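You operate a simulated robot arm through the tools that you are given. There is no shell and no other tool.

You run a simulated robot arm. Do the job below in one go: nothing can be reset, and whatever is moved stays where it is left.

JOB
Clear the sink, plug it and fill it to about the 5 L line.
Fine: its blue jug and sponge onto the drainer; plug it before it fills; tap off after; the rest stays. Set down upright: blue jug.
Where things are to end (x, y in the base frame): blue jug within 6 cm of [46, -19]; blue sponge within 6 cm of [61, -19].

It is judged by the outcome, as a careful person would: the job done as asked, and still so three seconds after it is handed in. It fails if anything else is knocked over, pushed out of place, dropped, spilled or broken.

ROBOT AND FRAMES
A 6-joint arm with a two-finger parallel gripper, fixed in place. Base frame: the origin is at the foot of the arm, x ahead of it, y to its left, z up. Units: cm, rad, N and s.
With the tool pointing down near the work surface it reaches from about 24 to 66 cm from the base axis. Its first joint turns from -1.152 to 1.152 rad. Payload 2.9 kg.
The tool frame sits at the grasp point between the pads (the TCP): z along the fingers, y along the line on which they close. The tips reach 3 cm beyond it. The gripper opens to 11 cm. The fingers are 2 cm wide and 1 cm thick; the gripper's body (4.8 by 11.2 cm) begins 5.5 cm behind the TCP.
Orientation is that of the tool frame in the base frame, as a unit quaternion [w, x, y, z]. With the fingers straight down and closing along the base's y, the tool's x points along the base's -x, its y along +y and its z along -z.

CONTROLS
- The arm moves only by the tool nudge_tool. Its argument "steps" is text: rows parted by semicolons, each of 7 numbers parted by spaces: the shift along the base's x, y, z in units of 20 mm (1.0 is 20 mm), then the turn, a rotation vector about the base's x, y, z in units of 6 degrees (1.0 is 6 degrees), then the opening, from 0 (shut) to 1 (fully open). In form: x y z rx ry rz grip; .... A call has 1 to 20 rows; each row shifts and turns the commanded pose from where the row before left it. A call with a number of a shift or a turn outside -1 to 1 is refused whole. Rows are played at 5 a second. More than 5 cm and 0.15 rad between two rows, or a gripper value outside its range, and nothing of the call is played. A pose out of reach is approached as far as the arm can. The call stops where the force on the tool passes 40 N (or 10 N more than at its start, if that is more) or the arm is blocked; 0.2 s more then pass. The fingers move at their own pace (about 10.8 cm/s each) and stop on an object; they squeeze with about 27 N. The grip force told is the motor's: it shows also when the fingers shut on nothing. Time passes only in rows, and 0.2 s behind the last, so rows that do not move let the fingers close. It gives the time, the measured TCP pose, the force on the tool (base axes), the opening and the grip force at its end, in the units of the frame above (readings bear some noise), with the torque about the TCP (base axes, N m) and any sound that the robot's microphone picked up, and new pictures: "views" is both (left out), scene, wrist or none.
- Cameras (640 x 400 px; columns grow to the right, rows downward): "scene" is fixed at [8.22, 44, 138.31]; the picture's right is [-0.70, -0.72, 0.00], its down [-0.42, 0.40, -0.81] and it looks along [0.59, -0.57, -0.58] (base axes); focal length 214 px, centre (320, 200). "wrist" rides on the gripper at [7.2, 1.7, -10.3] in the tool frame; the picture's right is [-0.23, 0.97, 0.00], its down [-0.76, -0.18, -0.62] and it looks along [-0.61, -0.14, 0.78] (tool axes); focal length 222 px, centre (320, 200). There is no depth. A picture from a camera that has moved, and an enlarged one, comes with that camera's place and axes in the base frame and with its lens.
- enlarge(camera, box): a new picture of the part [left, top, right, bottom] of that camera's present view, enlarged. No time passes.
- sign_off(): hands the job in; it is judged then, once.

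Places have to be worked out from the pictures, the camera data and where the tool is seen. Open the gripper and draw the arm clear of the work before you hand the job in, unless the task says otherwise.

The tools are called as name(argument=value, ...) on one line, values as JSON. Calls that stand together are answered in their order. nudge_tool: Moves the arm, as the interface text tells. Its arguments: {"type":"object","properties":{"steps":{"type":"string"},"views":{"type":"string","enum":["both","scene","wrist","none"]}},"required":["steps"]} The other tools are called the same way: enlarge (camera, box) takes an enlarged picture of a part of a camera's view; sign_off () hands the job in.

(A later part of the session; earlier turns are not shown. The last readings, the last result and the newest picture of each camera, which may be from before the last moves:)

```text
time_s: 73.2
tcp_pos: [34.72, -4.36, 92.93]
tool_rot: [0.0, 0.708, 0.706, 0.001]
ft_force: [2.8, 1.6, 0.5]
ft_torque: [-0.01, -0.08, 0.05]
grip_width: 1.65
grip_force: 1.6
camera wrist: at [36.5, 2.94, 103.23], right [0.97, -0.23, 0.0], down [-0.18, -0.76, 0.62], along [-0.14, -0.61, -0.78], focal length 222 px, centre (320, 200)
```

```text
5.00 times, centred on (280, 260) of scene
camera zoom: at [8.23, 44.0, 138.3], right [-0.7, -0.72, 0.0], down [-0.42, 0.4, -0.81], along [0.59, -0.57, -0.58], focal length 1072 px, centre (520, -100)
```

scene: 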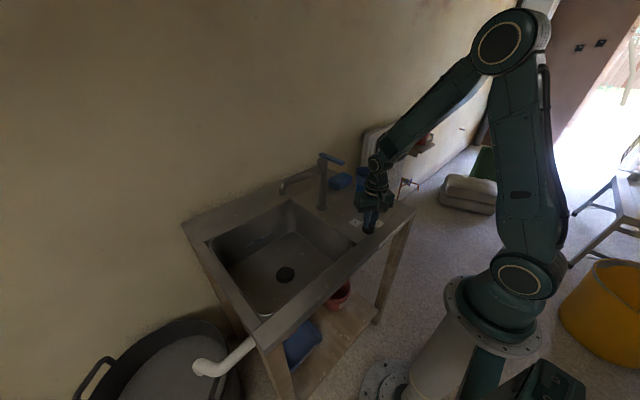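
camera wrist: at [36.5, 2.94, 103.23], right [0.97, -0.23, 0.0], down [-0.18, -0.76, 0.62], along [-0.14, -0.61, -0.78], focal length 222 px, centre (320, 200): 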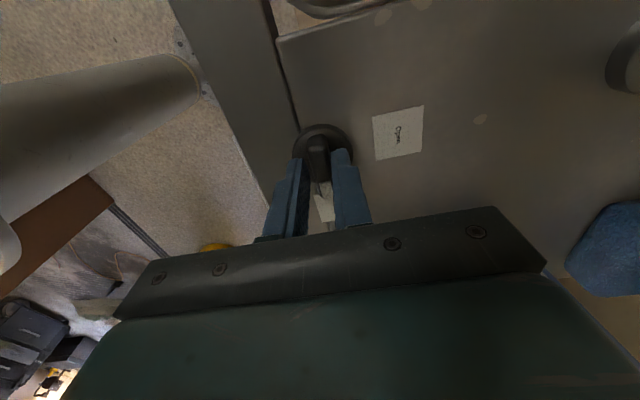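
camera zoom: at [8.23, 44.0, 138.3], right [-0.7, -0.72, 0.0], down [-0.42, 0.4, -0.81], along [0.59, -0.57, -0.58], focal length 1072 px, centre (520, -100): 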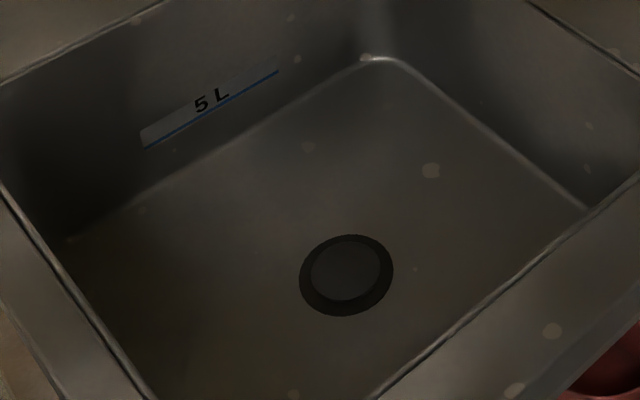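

The plug has dropped nearly flush. The bar lags the fingers by a few degrees, so I add about 10° to bring it fully to Shut, watching the torque.

nudge_tool(steps="0 0 0 0 0 -0.6 0.135; 0 0 0 0 0 -0.6 0.135; 0 0 0 0 0 -0.6 0.135; 0 0 0 0 0 0 0.135", views="wrist")

enlarge(camera="wrist", box=[220, 80, 420, 230])

enlarge(camera="scene", box=[265, 255, 305, 290])

```text
time_s: 74.2
tcp_pos: [35.07, -4.27, 93.04]
tool_rot: [0.002, 0.771, 0.637, 0.0]
ft_force: [9.3, 4.0, 0.3]
ft_torque: [0.07, -0.17, 0.1]
grip_width: 1.86
grip_force: 3.9
camera wrist: at [37.88, 2.53, 103.29], right [0.91, -0.41, 0.0], down [-0.32, -0.71, 0.62], along [-0.25, -0.57, -0.78], focal length 222 px, centre (320, 200)
```

wrist: 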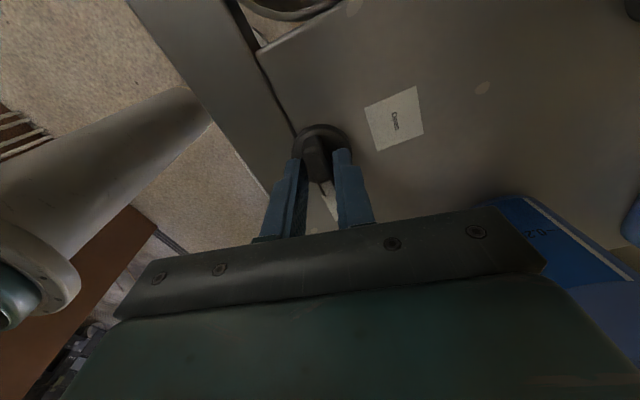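

```text
2.67 times, centred on (320, 155) of wrist
camera zoom: at [37.88, 2.53, 103.29], right [0.91, -0.41, 0.0], down [-0.32, -0.71, 0.62], along [-0.25, -0.57, -0.78], focal length 592 px, centre (320, 320)
```

zoom: 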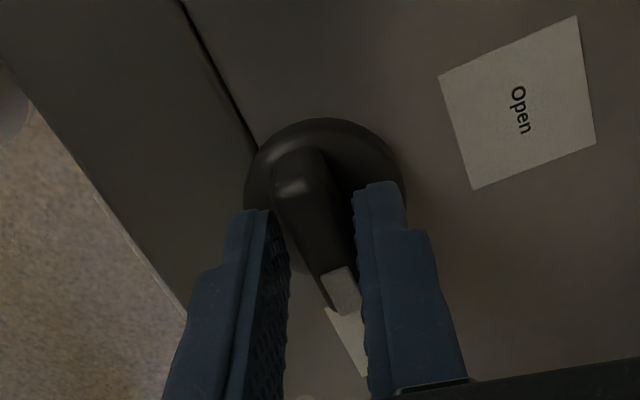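

```text
11.43 times, centred on (285, 272) of scene
camera zoom: at [8.24, 44.01, 138.3], right [-0.7, -0.72, 0.0], down [-0.42, 0.4, -0.81], along [0.59, -0.57, -0.58], focal length 2451 px, centre (720, -629)
```

zoom: 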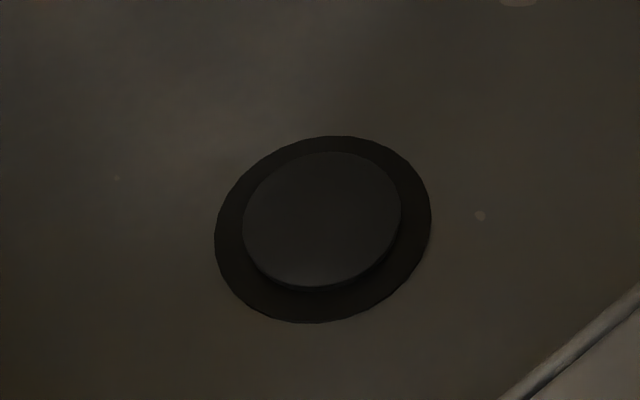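

Torque and side force rose while the bar stays pointing at Shut (-y), so the knob is at its stop. I back the turn off slightly, open the fingers and rise.

nudge_tool(steps="0 0 0 0 0 0.8 0.2; 0 0 0 0 0 0.5 0.35; 0 0 0 0 0 0 0.4; 0 0 0.6 0 0 0 0.4; 0 0 0.9 0 0 0 0.4; 0 0 1 0 0 0 0.4; 0 0 1 0 0 0 0.4; 0 0 1 0 0 0 0.4; 0 0 1 0 0 0 0.4; 0 0 0 0 0 0 0.4", views="both")

enlarge(camera="scene", box=[340, 190, 420, 240])

enlarge(camera="wrist", box=[240, 40, 440, 170])

```text
time_s: 76.4
tcp_pos: [34.86, -4.27, 104.2]
tool_rot: [0.0, 0.725, 0.688, 0.001]
ft_force: [0.2, 0.4, -0.3]
ft_torque: [-0.01, -0.01, 0.01]
grip_width: 4.38
grip_force: 0.1
camera wrist: at [36.85, 2.98, 114.31], right [0.96, -0.28, 0.0], down [-0.22, -0.75, 0.62], along [-0.17, -0.6, -0.78], focal length 222 px, centre (320, 200)
```

scene: 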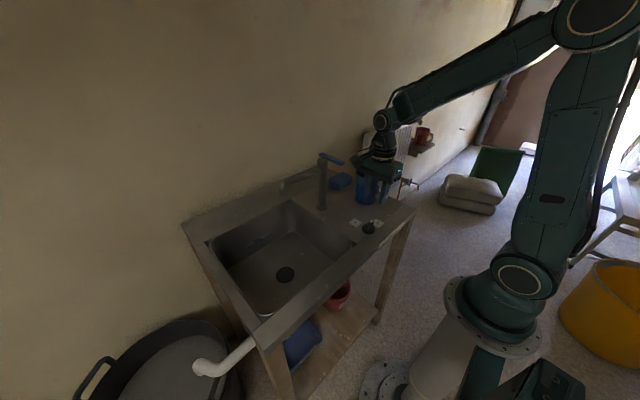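
wrist: 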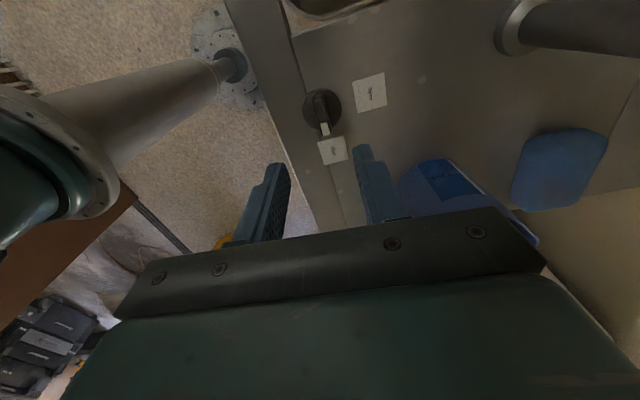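

```text
8.00 times, centred on (380, 215) of scene
camera zoom: at [8.22, 44.0, 138.31], right [-0.7, -0.72, 0.0], down [-0.42, 0.4, -0.81], along [0.59, -0.57, -0.58], focal length 1716 px, centre (-160, 80)
```

zoom: 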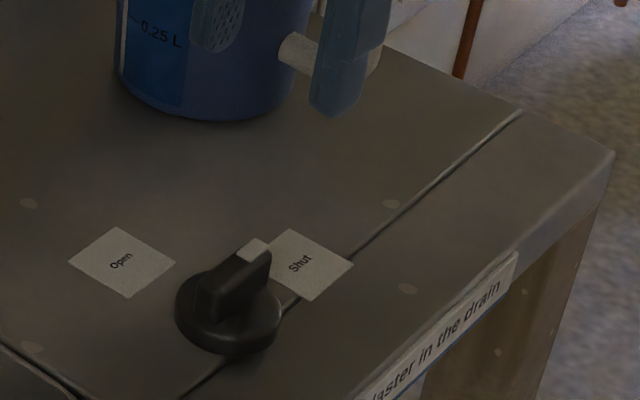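

```text
3.08 times, centred on (340, 105) of wrist
camera zoom: at [36.85, 2.98, 114.31], right [0.96, -0.28, 0.0], down [-0.22, -0.75, 0.62], along [-0.17, -0.6, -0.78], focal length 684 px, centre (258, 492)
```

zoom: 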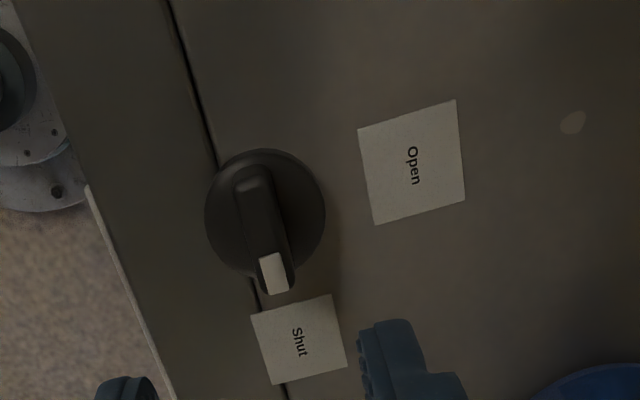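

The knob points exactly at Shut and the plug is down. Next is the tap: I rotate the tool back and rise to above the lever to inspect it.

nudge_tool(steps="0.2 0.05 0.8 0 0 1 0.5; 0.2 0.05 0.8 0 0 1 0.5; 0.2 0.05 0.8 0 0 1 0.5; 0.2 0.05 0.8 0 0 1 0.5; 0.2 0.05 0.8 0 0 1 0.5; 0.3 0.05 0.8 0 0 1 0.5; 0.3 0.05 0.7 0 0 1 0.5; 0.4 0.05 0.7 0 0 1 0.5; 0.4 0.05 0.6 0 0 1 0.5; 0.45 0.05 0.6 0 0 1 0.5; 0.45 0.05 0.6 0 0 1 0.5; 0.45 0.05 0.5 0 0 1 0.5; 0.45 0.05 0.4 0 0 1 0.5; 0.45 0.05 0.4 0 0 1 0.5; 0.45 0.05 0.4 0 0 1 0.5; 0.4 0.05 0.1 0 0 0.5 0.5; 0 0 0 0 0 0 0.5", views="both")

enlarge(camera="wrist", box=[220, 30, 440, 210])

enlarge(camera="scene", box=[280, 110, 380, 190])

```text
time_s: 80.0
tcp_pos: [45.7, -2.67, 123.58]
tool_rot: [0.0, -0.001, 1.0, 0.0]
ft_force: [0.3, 1.4, -0.3]
ft_torque: [-0.02, 0.0, 0.04]
grip_width: 5.5
grip_force: 0.1
camera wrist: at [38.47, -0.92, 133.76], right [0.23, 0.97, 0.0], down [0.76, -0.18, 0.62], along [0.61, -0.14, -0.78], focal length 222 px, centre (320, 200)
```

scene: 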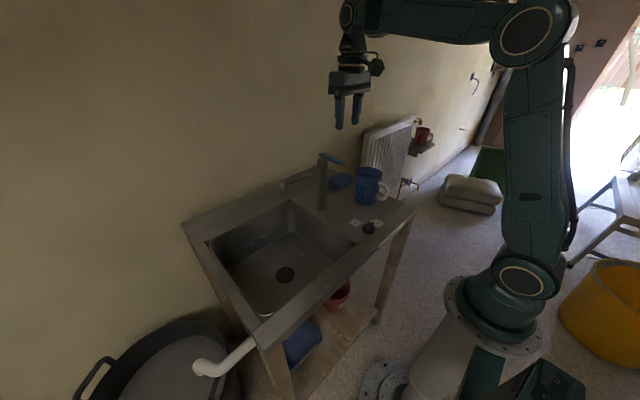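
wrist: 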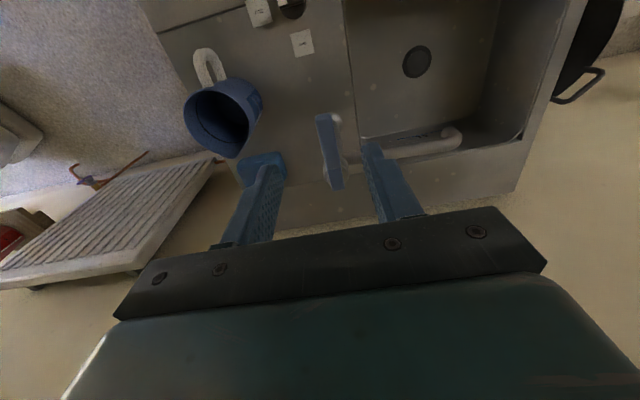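

```text
2.22 times, centred on (330, 120) of wrist
camera zoom: at [38.47, -0.92, 133.76], right [0.23, 0.97, 0.0], down [0.76, -0.18, 0.62], along [0.61, -0.14, -0.78], focal length 494 px, centre (298, 378)
```

zoom: 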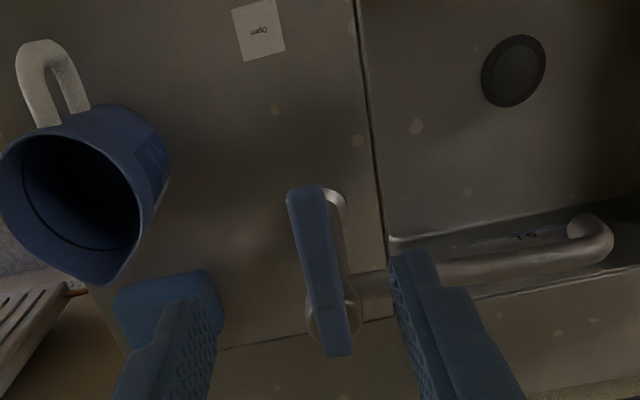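

```text
5.00 times, centred on (330, 150) of scene
camera zoom: at [8.22, 44.0, 138.31], right [-0.7, -0.72, 0.0], down [-0.42, 0.4, -0.81], along [0.59, -0.57, -0.58], focal length 1072 px, centre (270, 450)
```

zoom: 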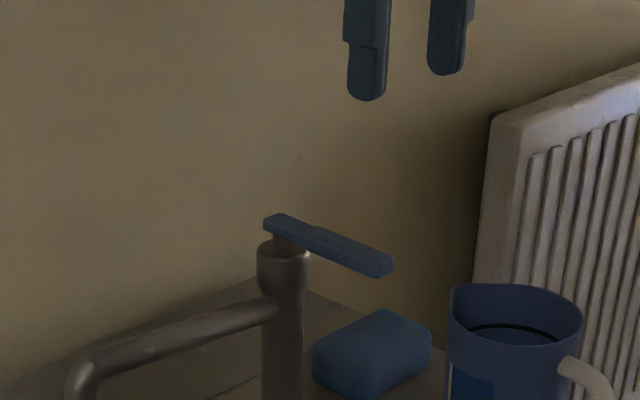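

The lever is a flat paddle about 1.9 cm wide, from tip (46.6, -2.3) to pivot (54.3, -2.4), top z about 109. I lower the open fingers to straddle it near x about 48.5.

nudge_tool(steps="0.4 0.08 -0.7 0 0 0 0.5; 0.4 0.08 -0.8 0 0 0 0.5; 0.4 0 -0.8 0 0 0 0.5; 0.2 0 -0.8 0 0 0 0.5; 0 0 -0.8 0 0 0 0.5; 0 0 -0.8 0 0 0 0.5; 0 0 -0.4 0 0 0 0.5; 0 0 0 0 0 0 0.5", views="both")

enlarge(camera="wrist", box=[220, 60, 440, 230])

enlarge(camera="scene", box=[280, 110, 380, 190])

```text
time_s: 81.8
tcp_pos: [48.47, -2.53, 113.38]
tool_rot: [0.0, 0.0, 1.0, 0.0]
ft_force: [0.5, 0.1, 0.3]
ft_torque: [-0.02, -0.03, 0.04]
grip_width: 5.52
grip_force: 0.1
camera wrist: at [41.22, -0.67, 123.59], right [0.23, 0.97, 0.0], down [0.76, -0.18, 0.62], along [0.61, -0.14, -0.78], focal length 222 px, centre (320, 200)
```

scene: 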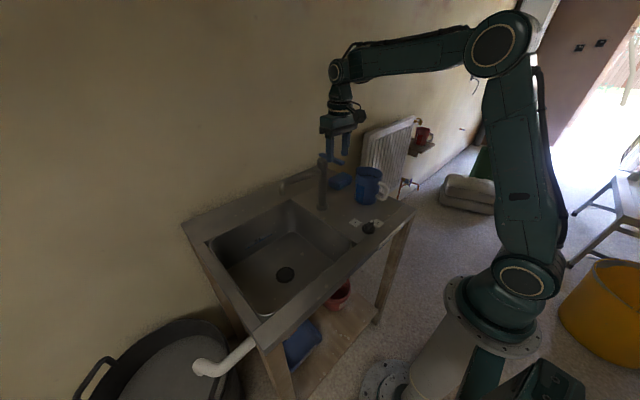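
wrist: 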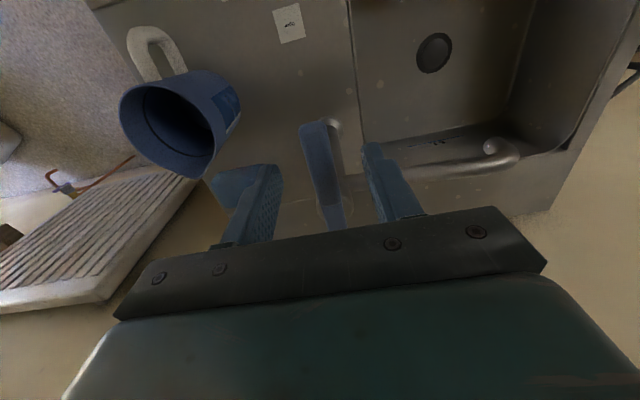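

```text
2.35 times, centred on (330, 145) of wrist
camera zoom: at [41.22, -0.67, 123.59], right [0.23, 0.97, 0.0], down [0.76, -0.18, 0.62], along [0.61, -0.14, -0.78], focal length 523 px, centre (296, 329)
```

zoom: 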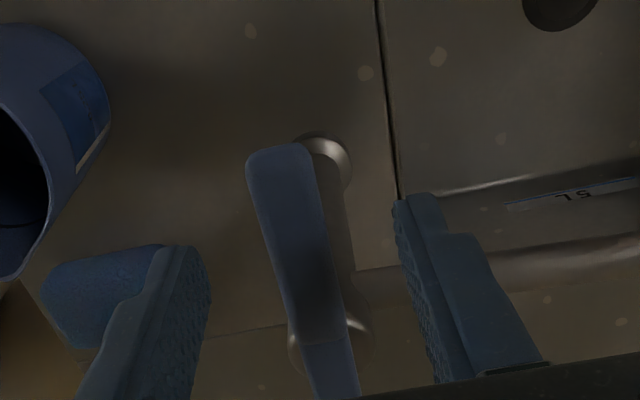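

```text
5.00 times, centred on (330, 150) of scene
camera zoom: at [8.22, 44.0, 138.31], right [-0.7, -0.72, 0.0], down [-0.42, 0.4, -0.81], along [0.59, -0.57, -0.58], focal length 1072 px, centre (270, 450)
```

zoom: 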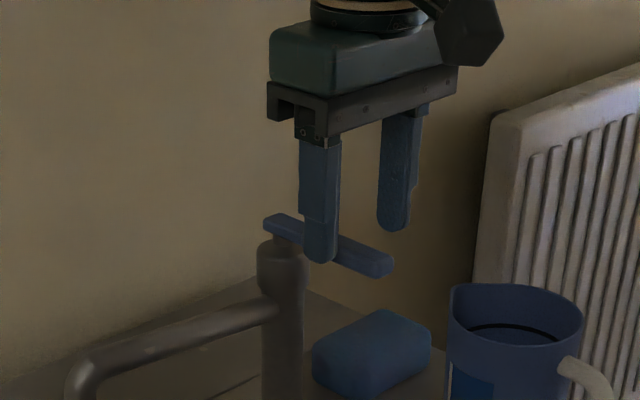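

Aligned: the lever passes midway between the fingers. I lower 4 cm so the pads flank it.

nudge_tool(steps="0 0.05 -0.5 0 0 0 0.5; 0 0 -0.5 0 0 0 0.5; 0 0 -0.5 0 0 0 0.5; 0 0 -0.4 0 0 0 0.5; 0 0 0 0 0 0 0.3; 0 0 0 0 0 0 0.25; 0 0 0 0 0 0 0.25", views="both")

enlarge(camera="wrist", box=[220, 60, 440, 230])

enlarge(camera="scene", box=[280, 110, 380, 190])

```text
time_s: 83.4
tcp_pos: [48.52, -2.3, 109.6]
tool_rot: [0.001, 0.001, 1.0, 0.0]
ft_force: [-0.5, -0.6, -1.2]
ft_torque: [-0.03, 0.01, -0.01]
grip_width: 2.76
grip_force: 0.1
camera wrist: at [41.26, -0.52, 119.84], right [0.23, 0.97, 0.0], down [0.76, -0.18, 0.62], along [0.61, -0.14, -0.78], focal length 222 px, centre (320, 200)
```

scene: 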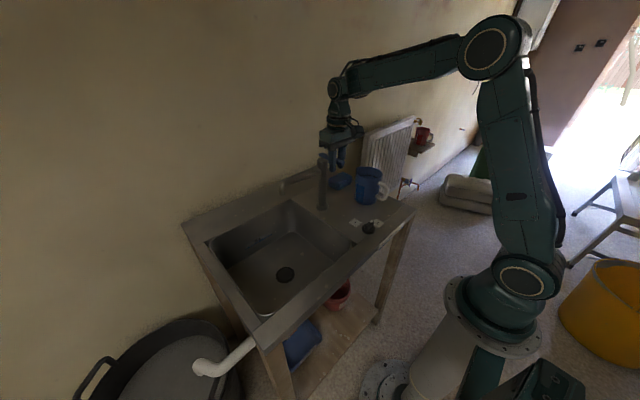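
wrist: 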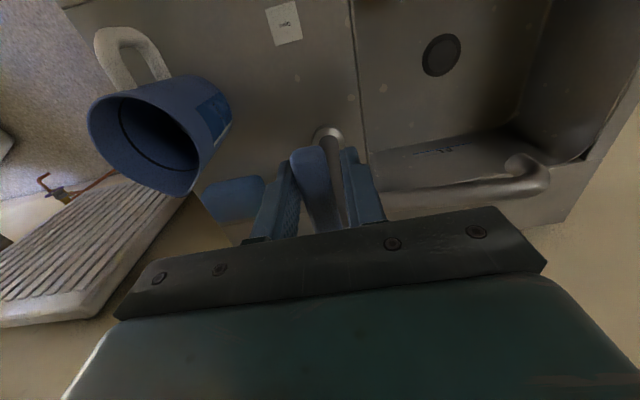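

```text
2.35 times, centred on (330, 145) of wrist
camera zoom: at [41.26, -0.52, 119.84], right [0.23, 0.97, 0.0], down [0.76, -0.18, 0.62], along [0.61, -0.14, -0.78], focal length 523 px, centre (296, 329)
```

zoom: 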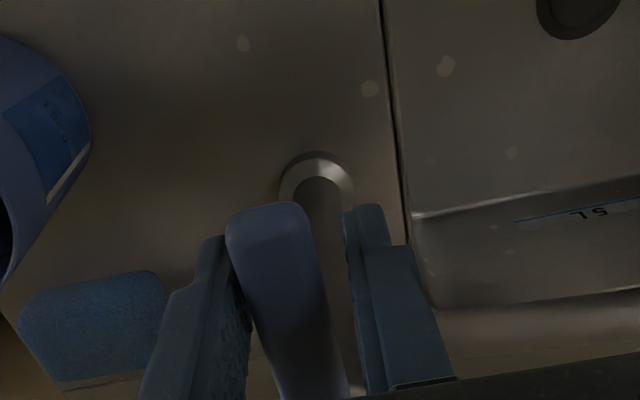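

```text
5.00 times, centred on (330, 150) of scene
camera zoom: at [8.22, 44.0, 138.31], right [-0.7, -0.72, 0.0], down [-0.42, 0.4, -0.81], along [0.59, -0.57, -0.58], focal length 1072 px, centre (270, 450)
```

zoom: 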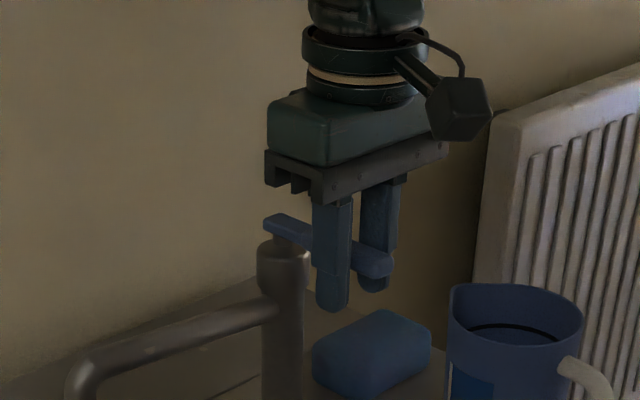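

The lever sits between the fingers with about 4 mm of play each side. I test a gentle sideways push toward -y first.

nudge_tool(steps="0 -0.2 0 0 0 0.3 0.25; 0 -0.15 0 0 0 0.3 0.25; 0 -0.15 0 0 0 0.3 0.25; 0 0 0 0 0 0 0.25", views="both")

enlarge(camera="scene", box=[260, 130, 360, 210])

```text
time_s: 84.4
tcp_pos: [48.49, -3.4, 109.56]
tool_rot: [0.0, -0.047, 0.999, 0.0]
ft_force: [-0.5, 1.3, -0.3]
ft_torque: [0.01, -0.01, 0.0]
grip_width: 2.82
grip_force: 0.6
camera wrist: at [41.13, -2.24, 119.87], right [0.13, 0.99, 0.0], down [0.78, -0.11, 0.62], along [0.62, -0.08, -0.78], focal length 222 px, centre (320, 200)
```

scene: 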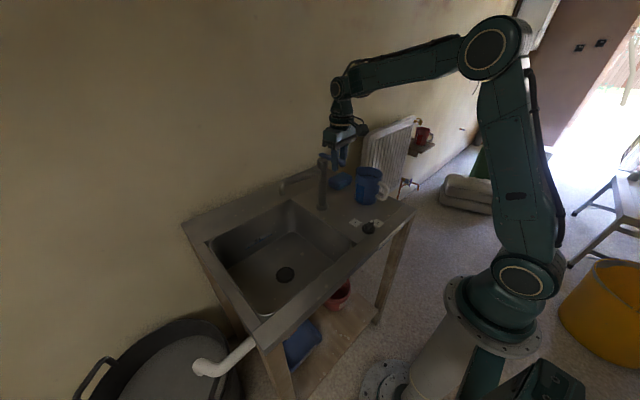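
wrist: 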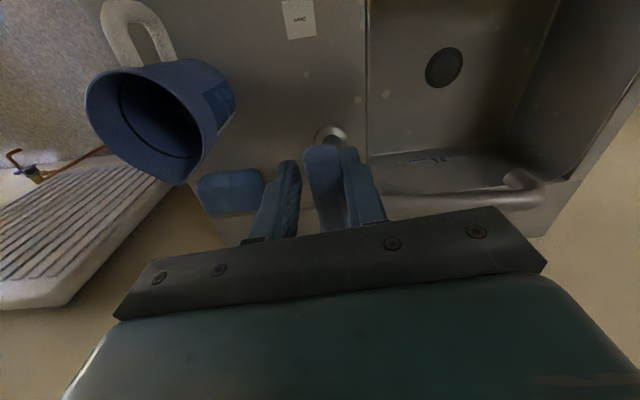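

```text
5.00 times, centred on (310, 170) of scene
camera zoom: at [8.22, 44.0, 138.3], right [-0.7, -0.72, 0.0], down [-0.42, 0.4, -0.81], along [0.59, -0.57, -0.58], focal length 1072 px, centre (370, 350)
```

zoom: 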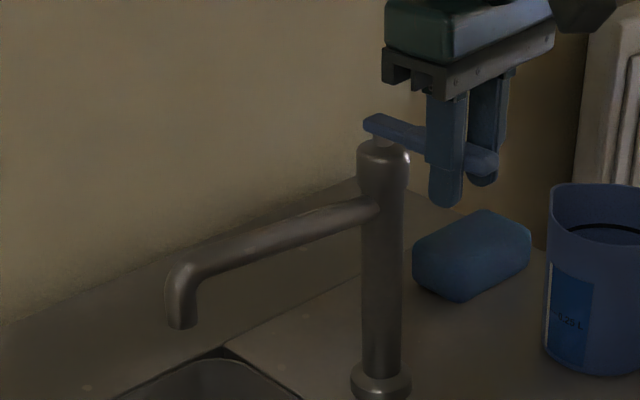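

Little resistance (1.3 N) and no water sound yet; the lever may be moving. I push a bit further.

nudge_tool(steps="0 -0.2 0 0 0 0.5 0.25; 0 -0.2 0 0 0 0.5 0.25; 0 -0.2 0 0 0 0.5 0.25; 0 0 0 0 0 0 0.25", views="both")

enlarge(camera="scene", box=[260, 130, 360, 210])

enlarge(camera="wrist", box=[220, 60, 440, 230])

```text
time_s: 85.4
tcp_pos: [48.51, -4.63, 109.63]
tool_rot: [0.0, -0.125, 0.992, 0.0]
ft_force: [0.0, -0.7, 0.3]
ft_torque: [0.0, -0.01, -0.02]
grip_width: 2.78
grip_force: 0.4
camera wrist: at [41.09, -4.63, 119.85], right [-0.02, 1.0, 0.0], down [0.78, 0.02, 0.62], along [0.62, 0.01, -0.78], focal length 222 px, centre (320, 200)
```

scene: 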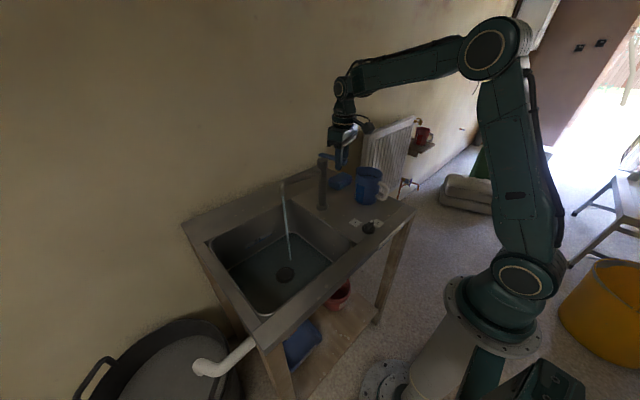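
wrist: 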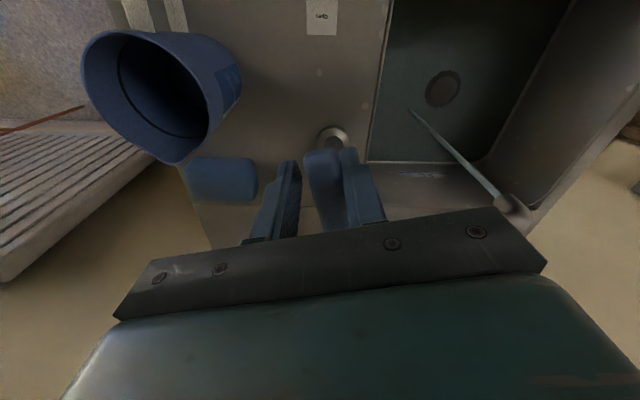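

```text
5.00 times, centred on (310, 170) of scene
camera zoom: at [8.22, 44.0, 138.31], right [-0.7, -0.72, 0.0], down [-0.42, 0.4, -0.81], along [0.59, -0.57, -0.58], focal length 1072 px, centre (370, 350)
```

zoom: 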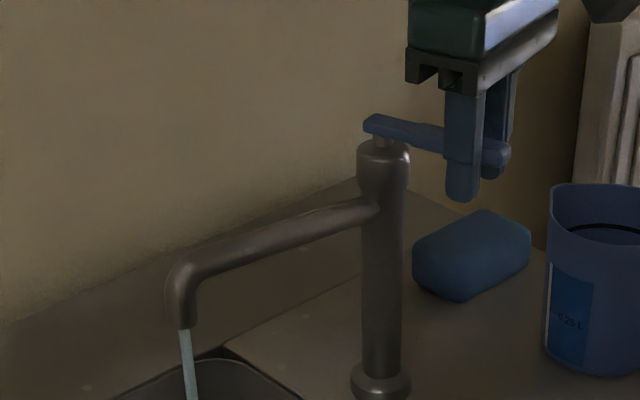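

```text
2.35 times, centred on (330, 145) of wrist
camera zoom: at [41.09, -4.63, 119.85], right [-0.02, 1.0, 0.0], down [0.78, 0.02, 0.62], along [0.62, 0.01, -0.78], focal length 523 px, centre (296, 329)
```

zoom: 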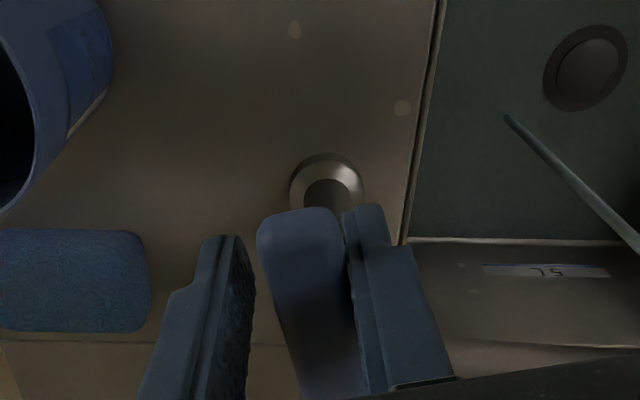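

Water is running: the lever yaws, and turning it toward -y opens it. I hold still with the fingers caging the lever and watch the level.

nudge_tool(steps="0 0 0 0 0 0 0.25; 0 0 0 0 0 0 0.25; 0 0 0 0 0 0 0.25; 0 0 0 0 0 0 0.25; 0 0 0 0 0 0 0.25; 0 0 0 0 0 0 0.25; 0 0 0 0 0 0 0.25; 0 0 0 0 0 0 0.25", views="scene")

enlarge(camera="scene", box=[210, 190, 350, 310])

```text
time_s: 87.2
tcp_pos: [48.51, -4.45, 109.59]
tool_rot: [0.0, -0.126, 0.992, 0.002]
ft_force: [0.7, -0.3, 0.2]
ft_torque: [-0.04, 0.04, 0.0]
grip_width: 2.76
grip_force: 0.1
```

scene: 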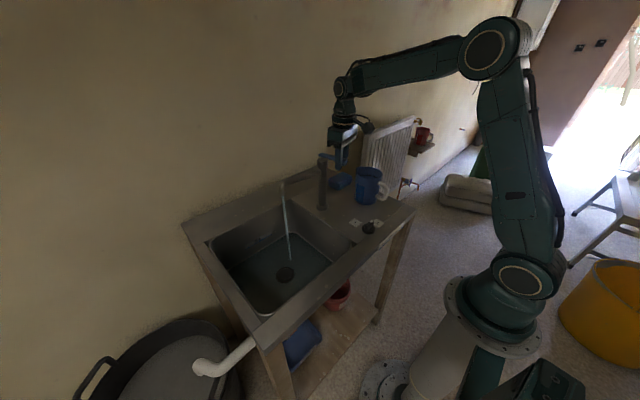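

```text
3.33 times, centred on (280, 250) of scene
camera zoom: at [8.22, 44.0, 138.31], right [-0.7, -0.72, 0.0], down [-0.42, 0.4, -0.81], along [0.59, -0.57, -0.58], focal length 715 px, centre (453, 33)
```

zoom: 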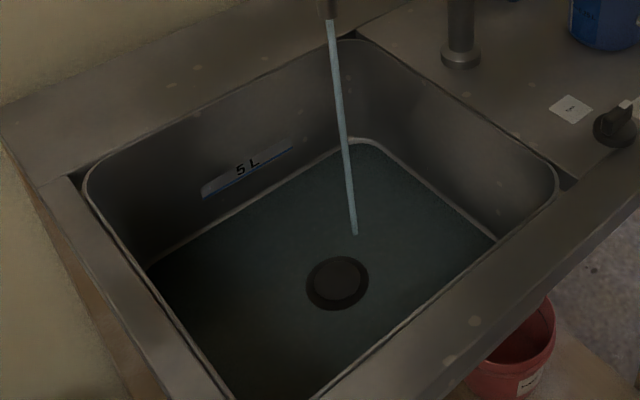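

The sink is filling and the plug holds. The 5 L line is about 33 px (around 4.5 cm) above the water edge in this enlargement, so I wait and measure the rate.

nudge_tool(steps="0 0 0 0 0 0 0.25; 0 0 0 0 0 0 0.25; 0 0 0 0 0 0 0.25; 0 0 0 0 0 0 0.25; 0 0 0 0 0 0 0.25; 0 0 0 0 0 0 0.25; 0 0 0 0 0 0 0.25; 0 0 0 0 0 0 0.25; 0 0 0 0 0 0 0.25; 0 0 0 0 0 0 0.25; 0 0 0 0 0 0 0.25; 0 0 0 0 0 0 0.25; 0 0 0 0 0 0 0.25; 0 0 0 0 0 0 0.25", views="scene")

enlarge(camera="scene", box=[210, 190, 350, 310])

```text
time_s: 90.2
tcp_pos: [48.45, -4.5, 109.55]
tool_rot: [0.0, -0.125, 0.992, 0.0]
ft_force: [0.0, 0.4, -0.5]
ft_torque: [0.01, -0.03, 0.01]
grip_width: 2.76
grip_force: 0.1
```

scene: 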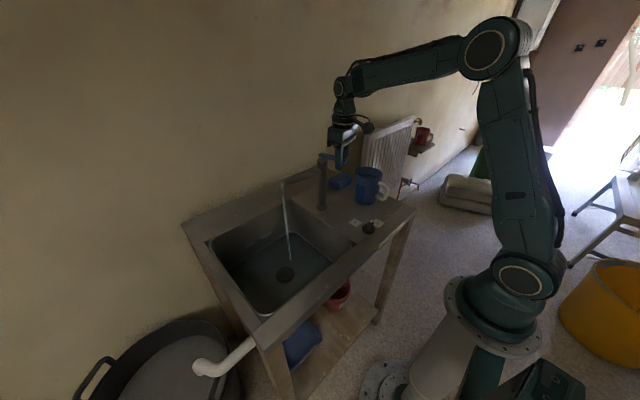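

```text
3.33 times, centred on (280, 250) of scene
camera zoom: at [8.22, 44.0, 138.31], right [-0.7, -0.72, 0.0], down [-0.42, 0.4, -0.81], along [0.59, -0.57, -0.58], focal length 715 px, centre (453, 33)
```

zoom: 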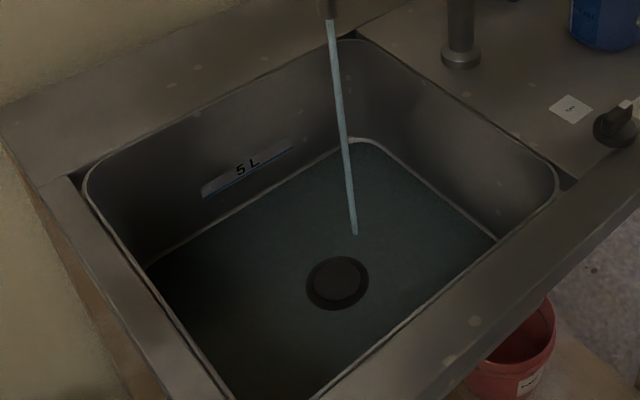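

The level changed little in 3 s, so the flow is slow (or leaking). I zoom tightly on the water edge and plug to judge.

enlarge(camera="scene", box=[265, 225, 325, 260])

enlarge(camera="scene", box=[265, 255, 305, 290])

enlarge(camera="scene", box=[300, 255, 350, 295])

```text
10.67 times, centred on (295, 242) of scene
camera zoom: at [8.22, 44.0, 138.31], right [-0.7, -0.72, 0.0], down [-0.42, 0.4, -0.81], along [0.59, -0.57, -0.58], focal length 2288 px, centre (587, -253)
```

zoom: 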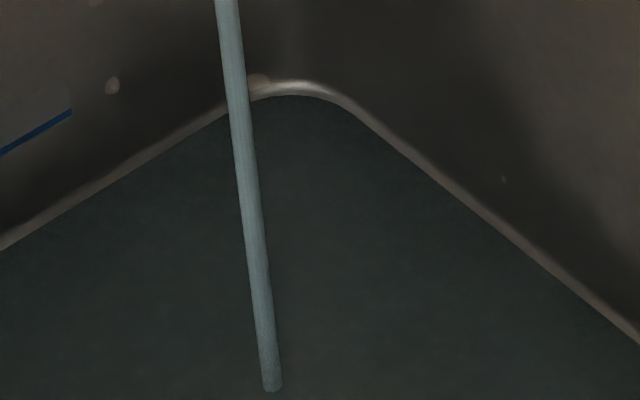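

```text
11.43 times, centred on (285, 272) of scene
camera zoom: at [8.22, 44.0, 138.31], right [-0.7, -0.72, 0.0], down [-0.42, 0.4, -0.81], along [0.59, -0.57, -0.58], focal length 2451 px, centre (720, -629)
```

zoom: 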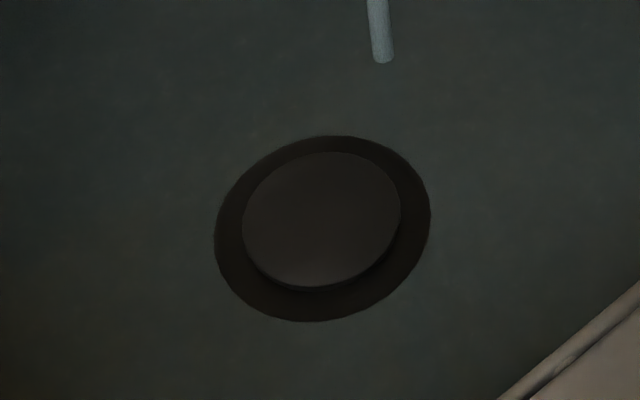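

```text
10.00 times, centred on (325, 275) of scene
camera zoom: at [8.22, 44.0, 138.31], right [-0.7, -0.72, 0.0], down [-0.42, 0.4, -0.81], along [0.59, -0.57, -0.58], focal length 2145 px, centre (270, -550)
```

zoom: 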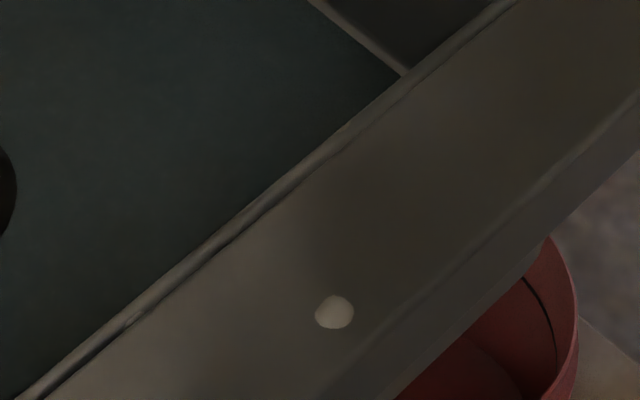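

The water is still a thin film. I wait another 4 s and compare the same tight views to determine the rise.

nudge_tool(steps="0 0 0 0 0 0 0.25; 0 0 0 0 0 0 0.25; 0 0 0 0 0 0 0.25; 0 0 0 0 0 0 0.25; 0 0 0 0 0 0 0.25; 0 0 0 0 0 0 0.25; 0 0 0 0 0 0 0.25; 0 0 0 0 0 0 0.25; 0 0 0 0 0 0 0.25; 0 0 0 0 0 0 0.25; 0 0 0 0 0 0 0.25; 0 0 0 0 0 0 0.25; 0 0 0 0 0 0 0.25; 0 0 0 0 0 0 0.25; 0 0 0 0 0 0 0.25; 0 0 0 0 0 0 0.25; 0 0 0 0 0 0 0.25; 0 0 0 0 0 0 0.25; 0 0 0 0 0 0 0.25", views="none")

enlarge(camera="scene", box=[265, 225, 325, 260])

enlarge(camera="scene", box=[265, 255, 305, 290])

```text
time_s: 94.2
tcp_pos: [48.56, -4.5, 109.6]
tool_rot: [0.0, -0.126, 0.992, 0.0]
ft_force: [-0.3, -0.4, -0.2]
ft_torque: [0.0, 0.0, 0.0]
grip_width: 2.75
grip_force: 0.1
```

```text
10.67 times, centred on (295, 242) of scene
camera zoom: at [8.22, 44.0, 138.31], right [-0.7, -0.72, 0.0], down [-0.42, 0.4, -0.81], along [0.59, -0.57, -0.58], focal length 2288 px, centre (587, -253)
```

zoom: 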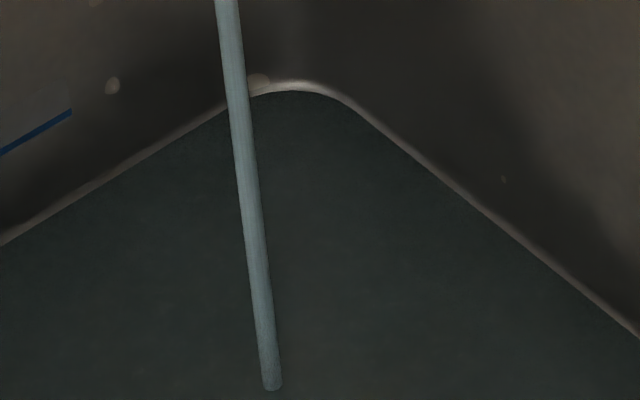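

```text
11.43 times, centred on (285, 272) of scene
camera zoom: at [8.22, 44.0, 138.31], right [-0.7, -0.72, 0.0], down [-0.42, 0.4, -0.81], along [0.59, -0.57, -0.58], focal length 2451 px, centre (720, -629)
```

zoom: 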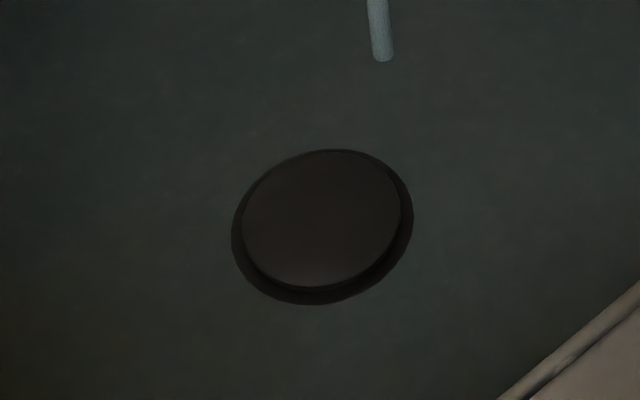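

The level is rising: 0.2 cm in 4 s, about 0.05 L/s, and the plug seals. I open the lever to around 40° along its arc to fill faster.

nudge_tool(steps="0.1 -0.21 0 0 0 0.84 0.25; 0.13 -0.21 0 0 0 0.84 0.25; 0.15 -0.21 0 0 0 0.84 0.25; 0.18 -0.21 0 0 0 0.84 0.25; 0.19 -0.21 0 0 0 0.84 0.25; 0 0 0 0 0 0 0.25", views="both")

enlarge(camera="scene", box=[210, 190, 350, 310])

enlarge(camera="wrist", box=[220, 60, 440, 230])

```text
time_s: 95.6
tcp_pos: [50.13, -6.81, 109.54]
tool_rot: [0.0, -0.339, 0.941, 0.0]
ft_force: [-0.5, 0.1, -0.4]
ft_torque: [0.02, 0.0, -0.04]
grip_width: 2.76
grip_force: 0.2
camera wrist: at [43.42, -9.87, 119.81], right [-0.45, 0.9, 0.0], down [0.7, 0.35, 0.62], along [0.56, 0.28, -0.78], focal length 222 px, centre (320, 200)
```

scene: 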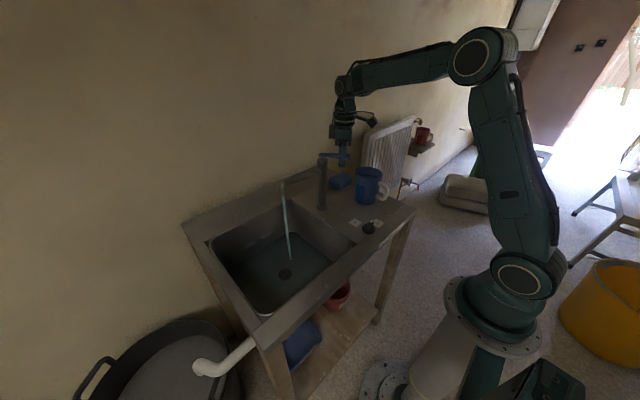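
wrist: 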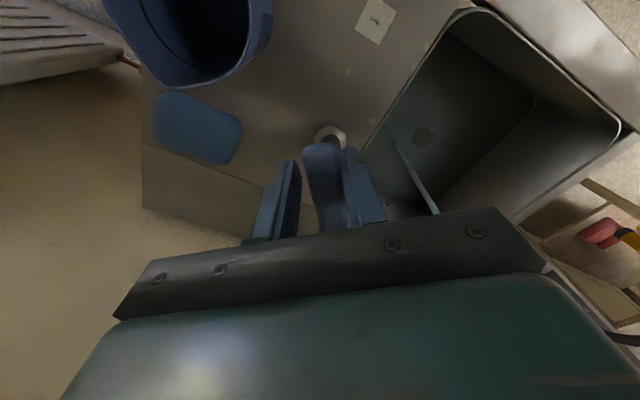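

```text
3.33 times, centred on (280, 250) of scene
camera zoom: at [8.22, 44.0, 138.31], right [-0.7, -0.72, 0.0], down [-0.42, 0.4, -0.81], along [0.59, -0.57, -0.58], focal length 715 px, centre (453, 33)
```

zoom: 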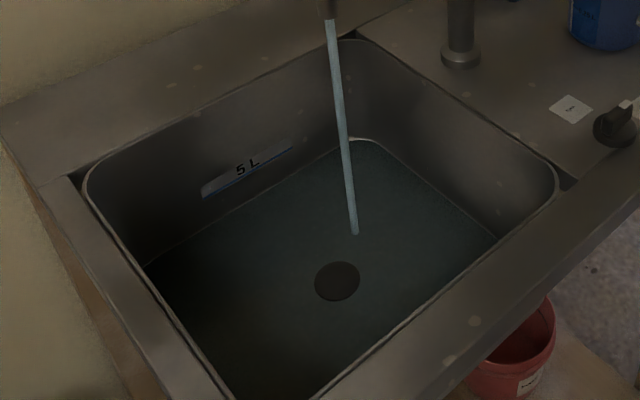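

```text
2.35 times, centred on (330, 145) of wrist
camera zoom: at [43.42, -9.87, 119.81], right [-0.45, 0.9, 0.0], down [0.7, 0.35, 0.62], along [0.56, 0.28, -0.78], focal length 523 px, centre (296, 329)
```

zoom: 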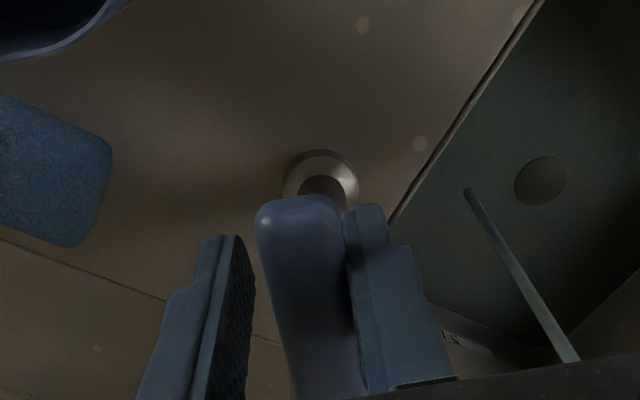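

The lever followed to about 40° and the flow is stronger. I wait 4 s and measure.

nudge_tool(steps="0 0 0 0 0 0 0.25; 0 0 0 0 0 0 0.25; 0 0 0 0 0 0 0.25; 0 0 0 0 0 0 0.25; 0 0 0 0 0 0 0.25; 0 0 0 0 0 0 0.25; 0 0 0 0 0 0 0.25; 0 0 0 0 0 0 0.25; 0 0 0 0 0 0 0.25; 0 0 0 0 0 0 0.25; 0 0 0 0 0 0 0.25; 0 0 0 0 0 0 0.25; 0 0 0 0 0 0 0.25; 0 0 0 0 0 0 0.25; 0 0 0 0 0 0 0.25; 0 0 0 0 0 0 0.25; 0 0 0 0 0 0 0.25; 0 0 0 0 0 0 0.25; 0 0 0 0 0 0 0.25", views="none")

enlarge(camera="scene", box=[240, 215, 320, 265])

```text
time_s: 99.6
tcp_pos: [50.17, -6.65, 109.56]
tool_rot: [0.0, -0.338, 0.941, 0.0]
ft_force: [0.9, 0.3, 0.2]
ft_torque: [-0.01, 0.0, 0.0]
grip_width: 2.74
grip_force: 0.1
```

```text
8.00 times, centred on (280, 240) of scene
camera zoom: at [8.22, 44.0, 138.31], right [-0.7, -0.72, 0.0], down [-0.42, 0.4, -0.81], along [0.59, -0.57, -0.58], focal length 1716 px, centre (640, -120)
```

zoom: 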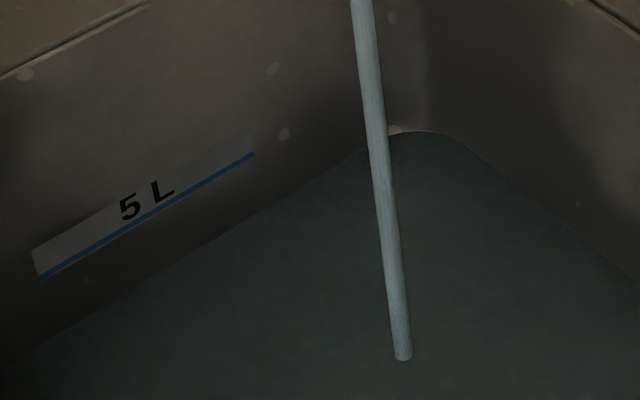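

The water edge is now about 67 px (roughly 4 cm) below the blue line in this 8x view. I wait 4 s more and re-measure.

nudge_tool(steps="0 0 0 0 0 0 0.25; 0 0 0 0 0 0 0.25; 0 0 0 0 0 0 0.25; 0 0 0 0 0 0 0.25; 0 0 0 0 0 0 0.25; 0 0 0 0 0 0 0.25; 0 0 0 0 0 0 0.25; 0 0 0 0 0 0 0.25; 0 0 0 0 0 0 0.25; 0 0 0 0 0 0 0.25; 0 0 0 0 0 0 0.25; 0 0 0 0 0 0 0.25; 0 0 0 0 0 0 0.25; 0 0 0 0 0 0 0.25; 0 0 0 0 0 0 0.25; 0 0 0 0 0 0 0.25; 0 0 0 0 0 0 0.25; 0 0 0 0 0 0 0.25; 0 0 0 0 0 0 0.25", views="none")

enlarge(camera="scene", box=[240, 215, 320, 265])

```text
time_s: 103.6
tcp_pos: [50.04, -6.68, 109.51]
tool_rot: [-0.001, -0.339, 0.941, 0.0]
ft_force: [-0.2, 0.1, -0.8]
ft_torque: [-0.02, -0.01, 0.0]
grip_width: 2.75
grip_force: 0.1
```

```text
8.00 times, centred on (280, 240) of scene
camera zoom: at [8.22, 44.0, 138.31], right [-0.7, -0.72, 0.0], down [-0.42, 0.4, -0.81], along [0.59, -0.57, -0.58], focal length 1716 px, centre (640, -120)
```

zoom: 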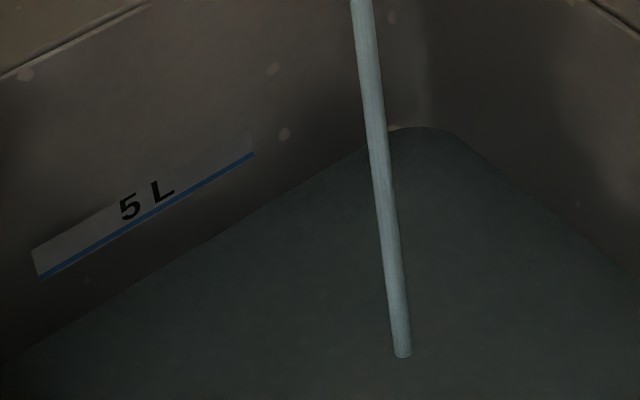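

The level rises only about 0.06 cm/s, so I open the lever further along its arc, to about 75°.

nudge_tool(steps="0.205 -0.195 0 0 0 0.87 0.25; 0.205 -0.17 0 0 0 0.83 0.25; 0.22 -0.14 0 0 0 0.83 0.25; 0.23 -0.125 0 0 0 0.83 0.25; 0.24 -0.105 0 0 0 0.83 0.25; 0.25 -0.085 0 0 0 0.83 0.25; 0.255 -0.06 0 0 0 0.83 0.25; 0 0 0 0 0 0 0.25", views="both")

enlarge(camera="scene", box=[240, 215, 320, 265])

enlarge(camera="wrist", box=[220, 60, 440, 230])

```text
time_s: 105.4
tcp_pos: [53.36, -8.41, 109.52]
tool_rot: [-0.001, -0.606, 0.795, 0.0]
ft_force: [-0.6, -0.1, 0.1]
ft_torque: [-0.03, -0.02, 0.0]
grip_width: 2.75
grip_force: 0.5
camera wrist: at [49.79, -14.87, 119.84], right [-0.88, 0.48, 0.0], down [0.37, 0.69, 0.62], along [0.3, 0.55, -0.78], focal length 222 px, centre (320, 200)
```

scene: 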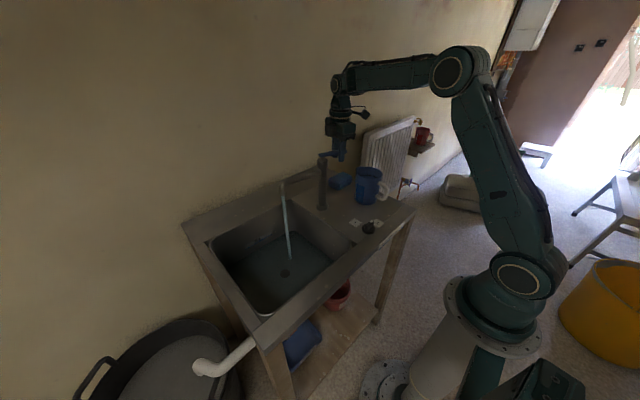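
wrist: 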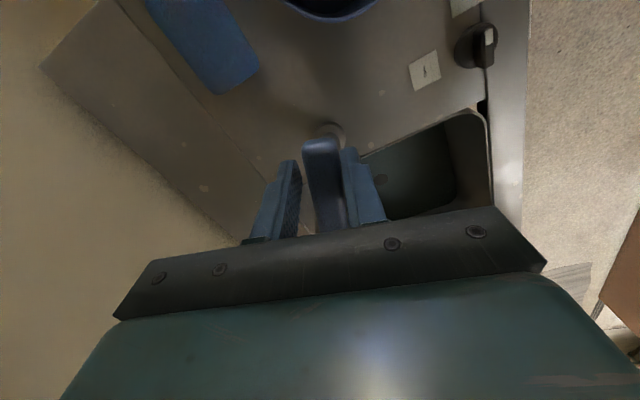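

```text
8.00 times, centred on (280, 240) of scene
camera zoom: at [8.22, 44.0, 138.31], right [-0.7, -0.72, 0.0], down [-0.42, 0.4, -0.81], along [0.59, -0.57, -0.58], focal length 1716 px, centre (640, -120)
```

zoom: 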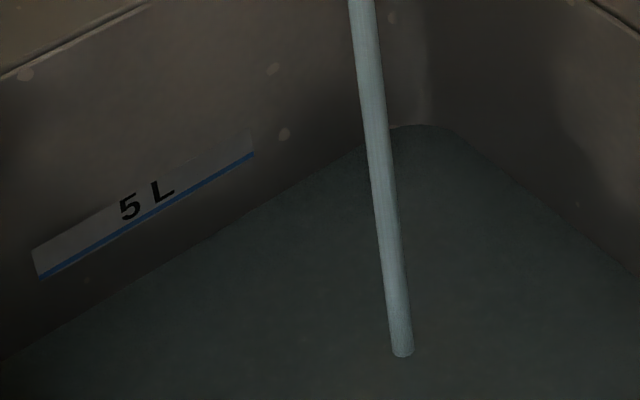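

```text
2.35 times, centred on (330, 145) of wrist
camera zoom: at [49.79, -14.87, 119.84], right [-0.88, 0.48, 0.0], down [0.37, 0.69, 0.62], along [0.3, 0.55, -0.78], focal length 523 px, centre (296, 329)
```

zoom: 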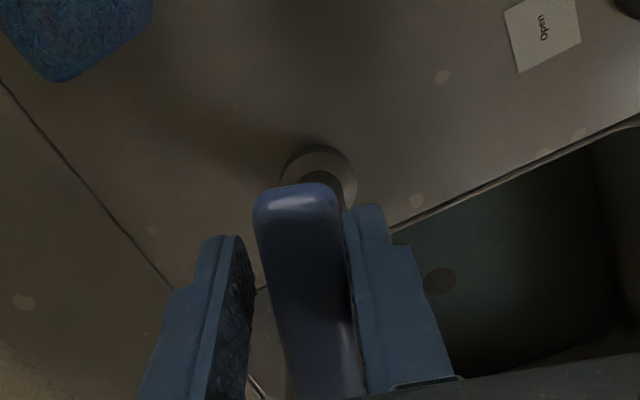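

The stream is thicker now. I wait 4 s and re-measure the level.

nudge_tool(steps="0 0 0 0 0 0 0.25; 0 0 0 0 0 0 0.25; 0 0 0 0 0 0 0.25; 0 0 0 0 0 0 0.25; 0 0 0 0 0 0 0.25; 0 0 0 0 0 0 0.25; 0 0 0 0 0 0 0.25; 0 0 0 0 0 0 0.25; 0 0 0 0 0 0 0.25; 0 0 0 0 0 0 0.25; 0 0 0 0 0 0 0.25; 0 0 0 0 0 0 0.25; 0 0 0 0 0 0 0.25; 0 0 0 0 0 0 0.25; 0 0 0 0 0 0 0.25; 0 0 0 0 0 0 0.25; 0 0 0 0 0 0 0.25; 0 0 0 0 0 0 0.25; 0 0 0 0 0 0 0.25", views="none")

enlarge(camera="scene", box=[240, 215, 320, 265])

```text
time_s: 109.4
tcp_pos: [53.39, -8.36, 109.52]
tool_rot: [0.0, -0.607, 0.795, 0.001]
ft_force: [-0.5, -0.2, -0.5]
ft_torque: [-0.01, 0.0, -0.03]
grip_width: 2.78
grip_force: 0.1
```

```text
8.00 times, centred on (280, 240) of scene
camera zoom: at [8.22, 44.0, 138.31], right [-0.7, -0.72, 0.0], down [-0.42, 0.4, -0.81], along [0.59, -0.57, -0.58], focal length 1716 px, centre (640, -120)
```

zoom: 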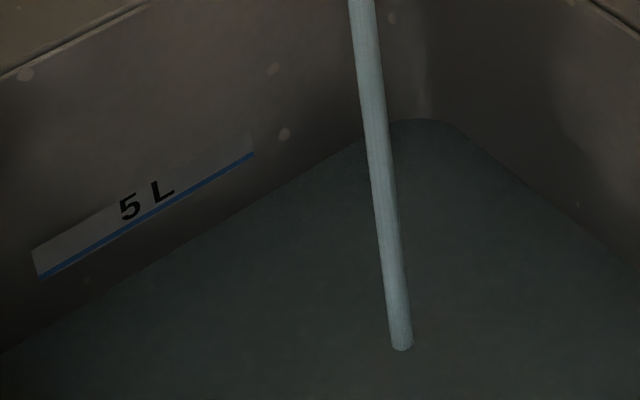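

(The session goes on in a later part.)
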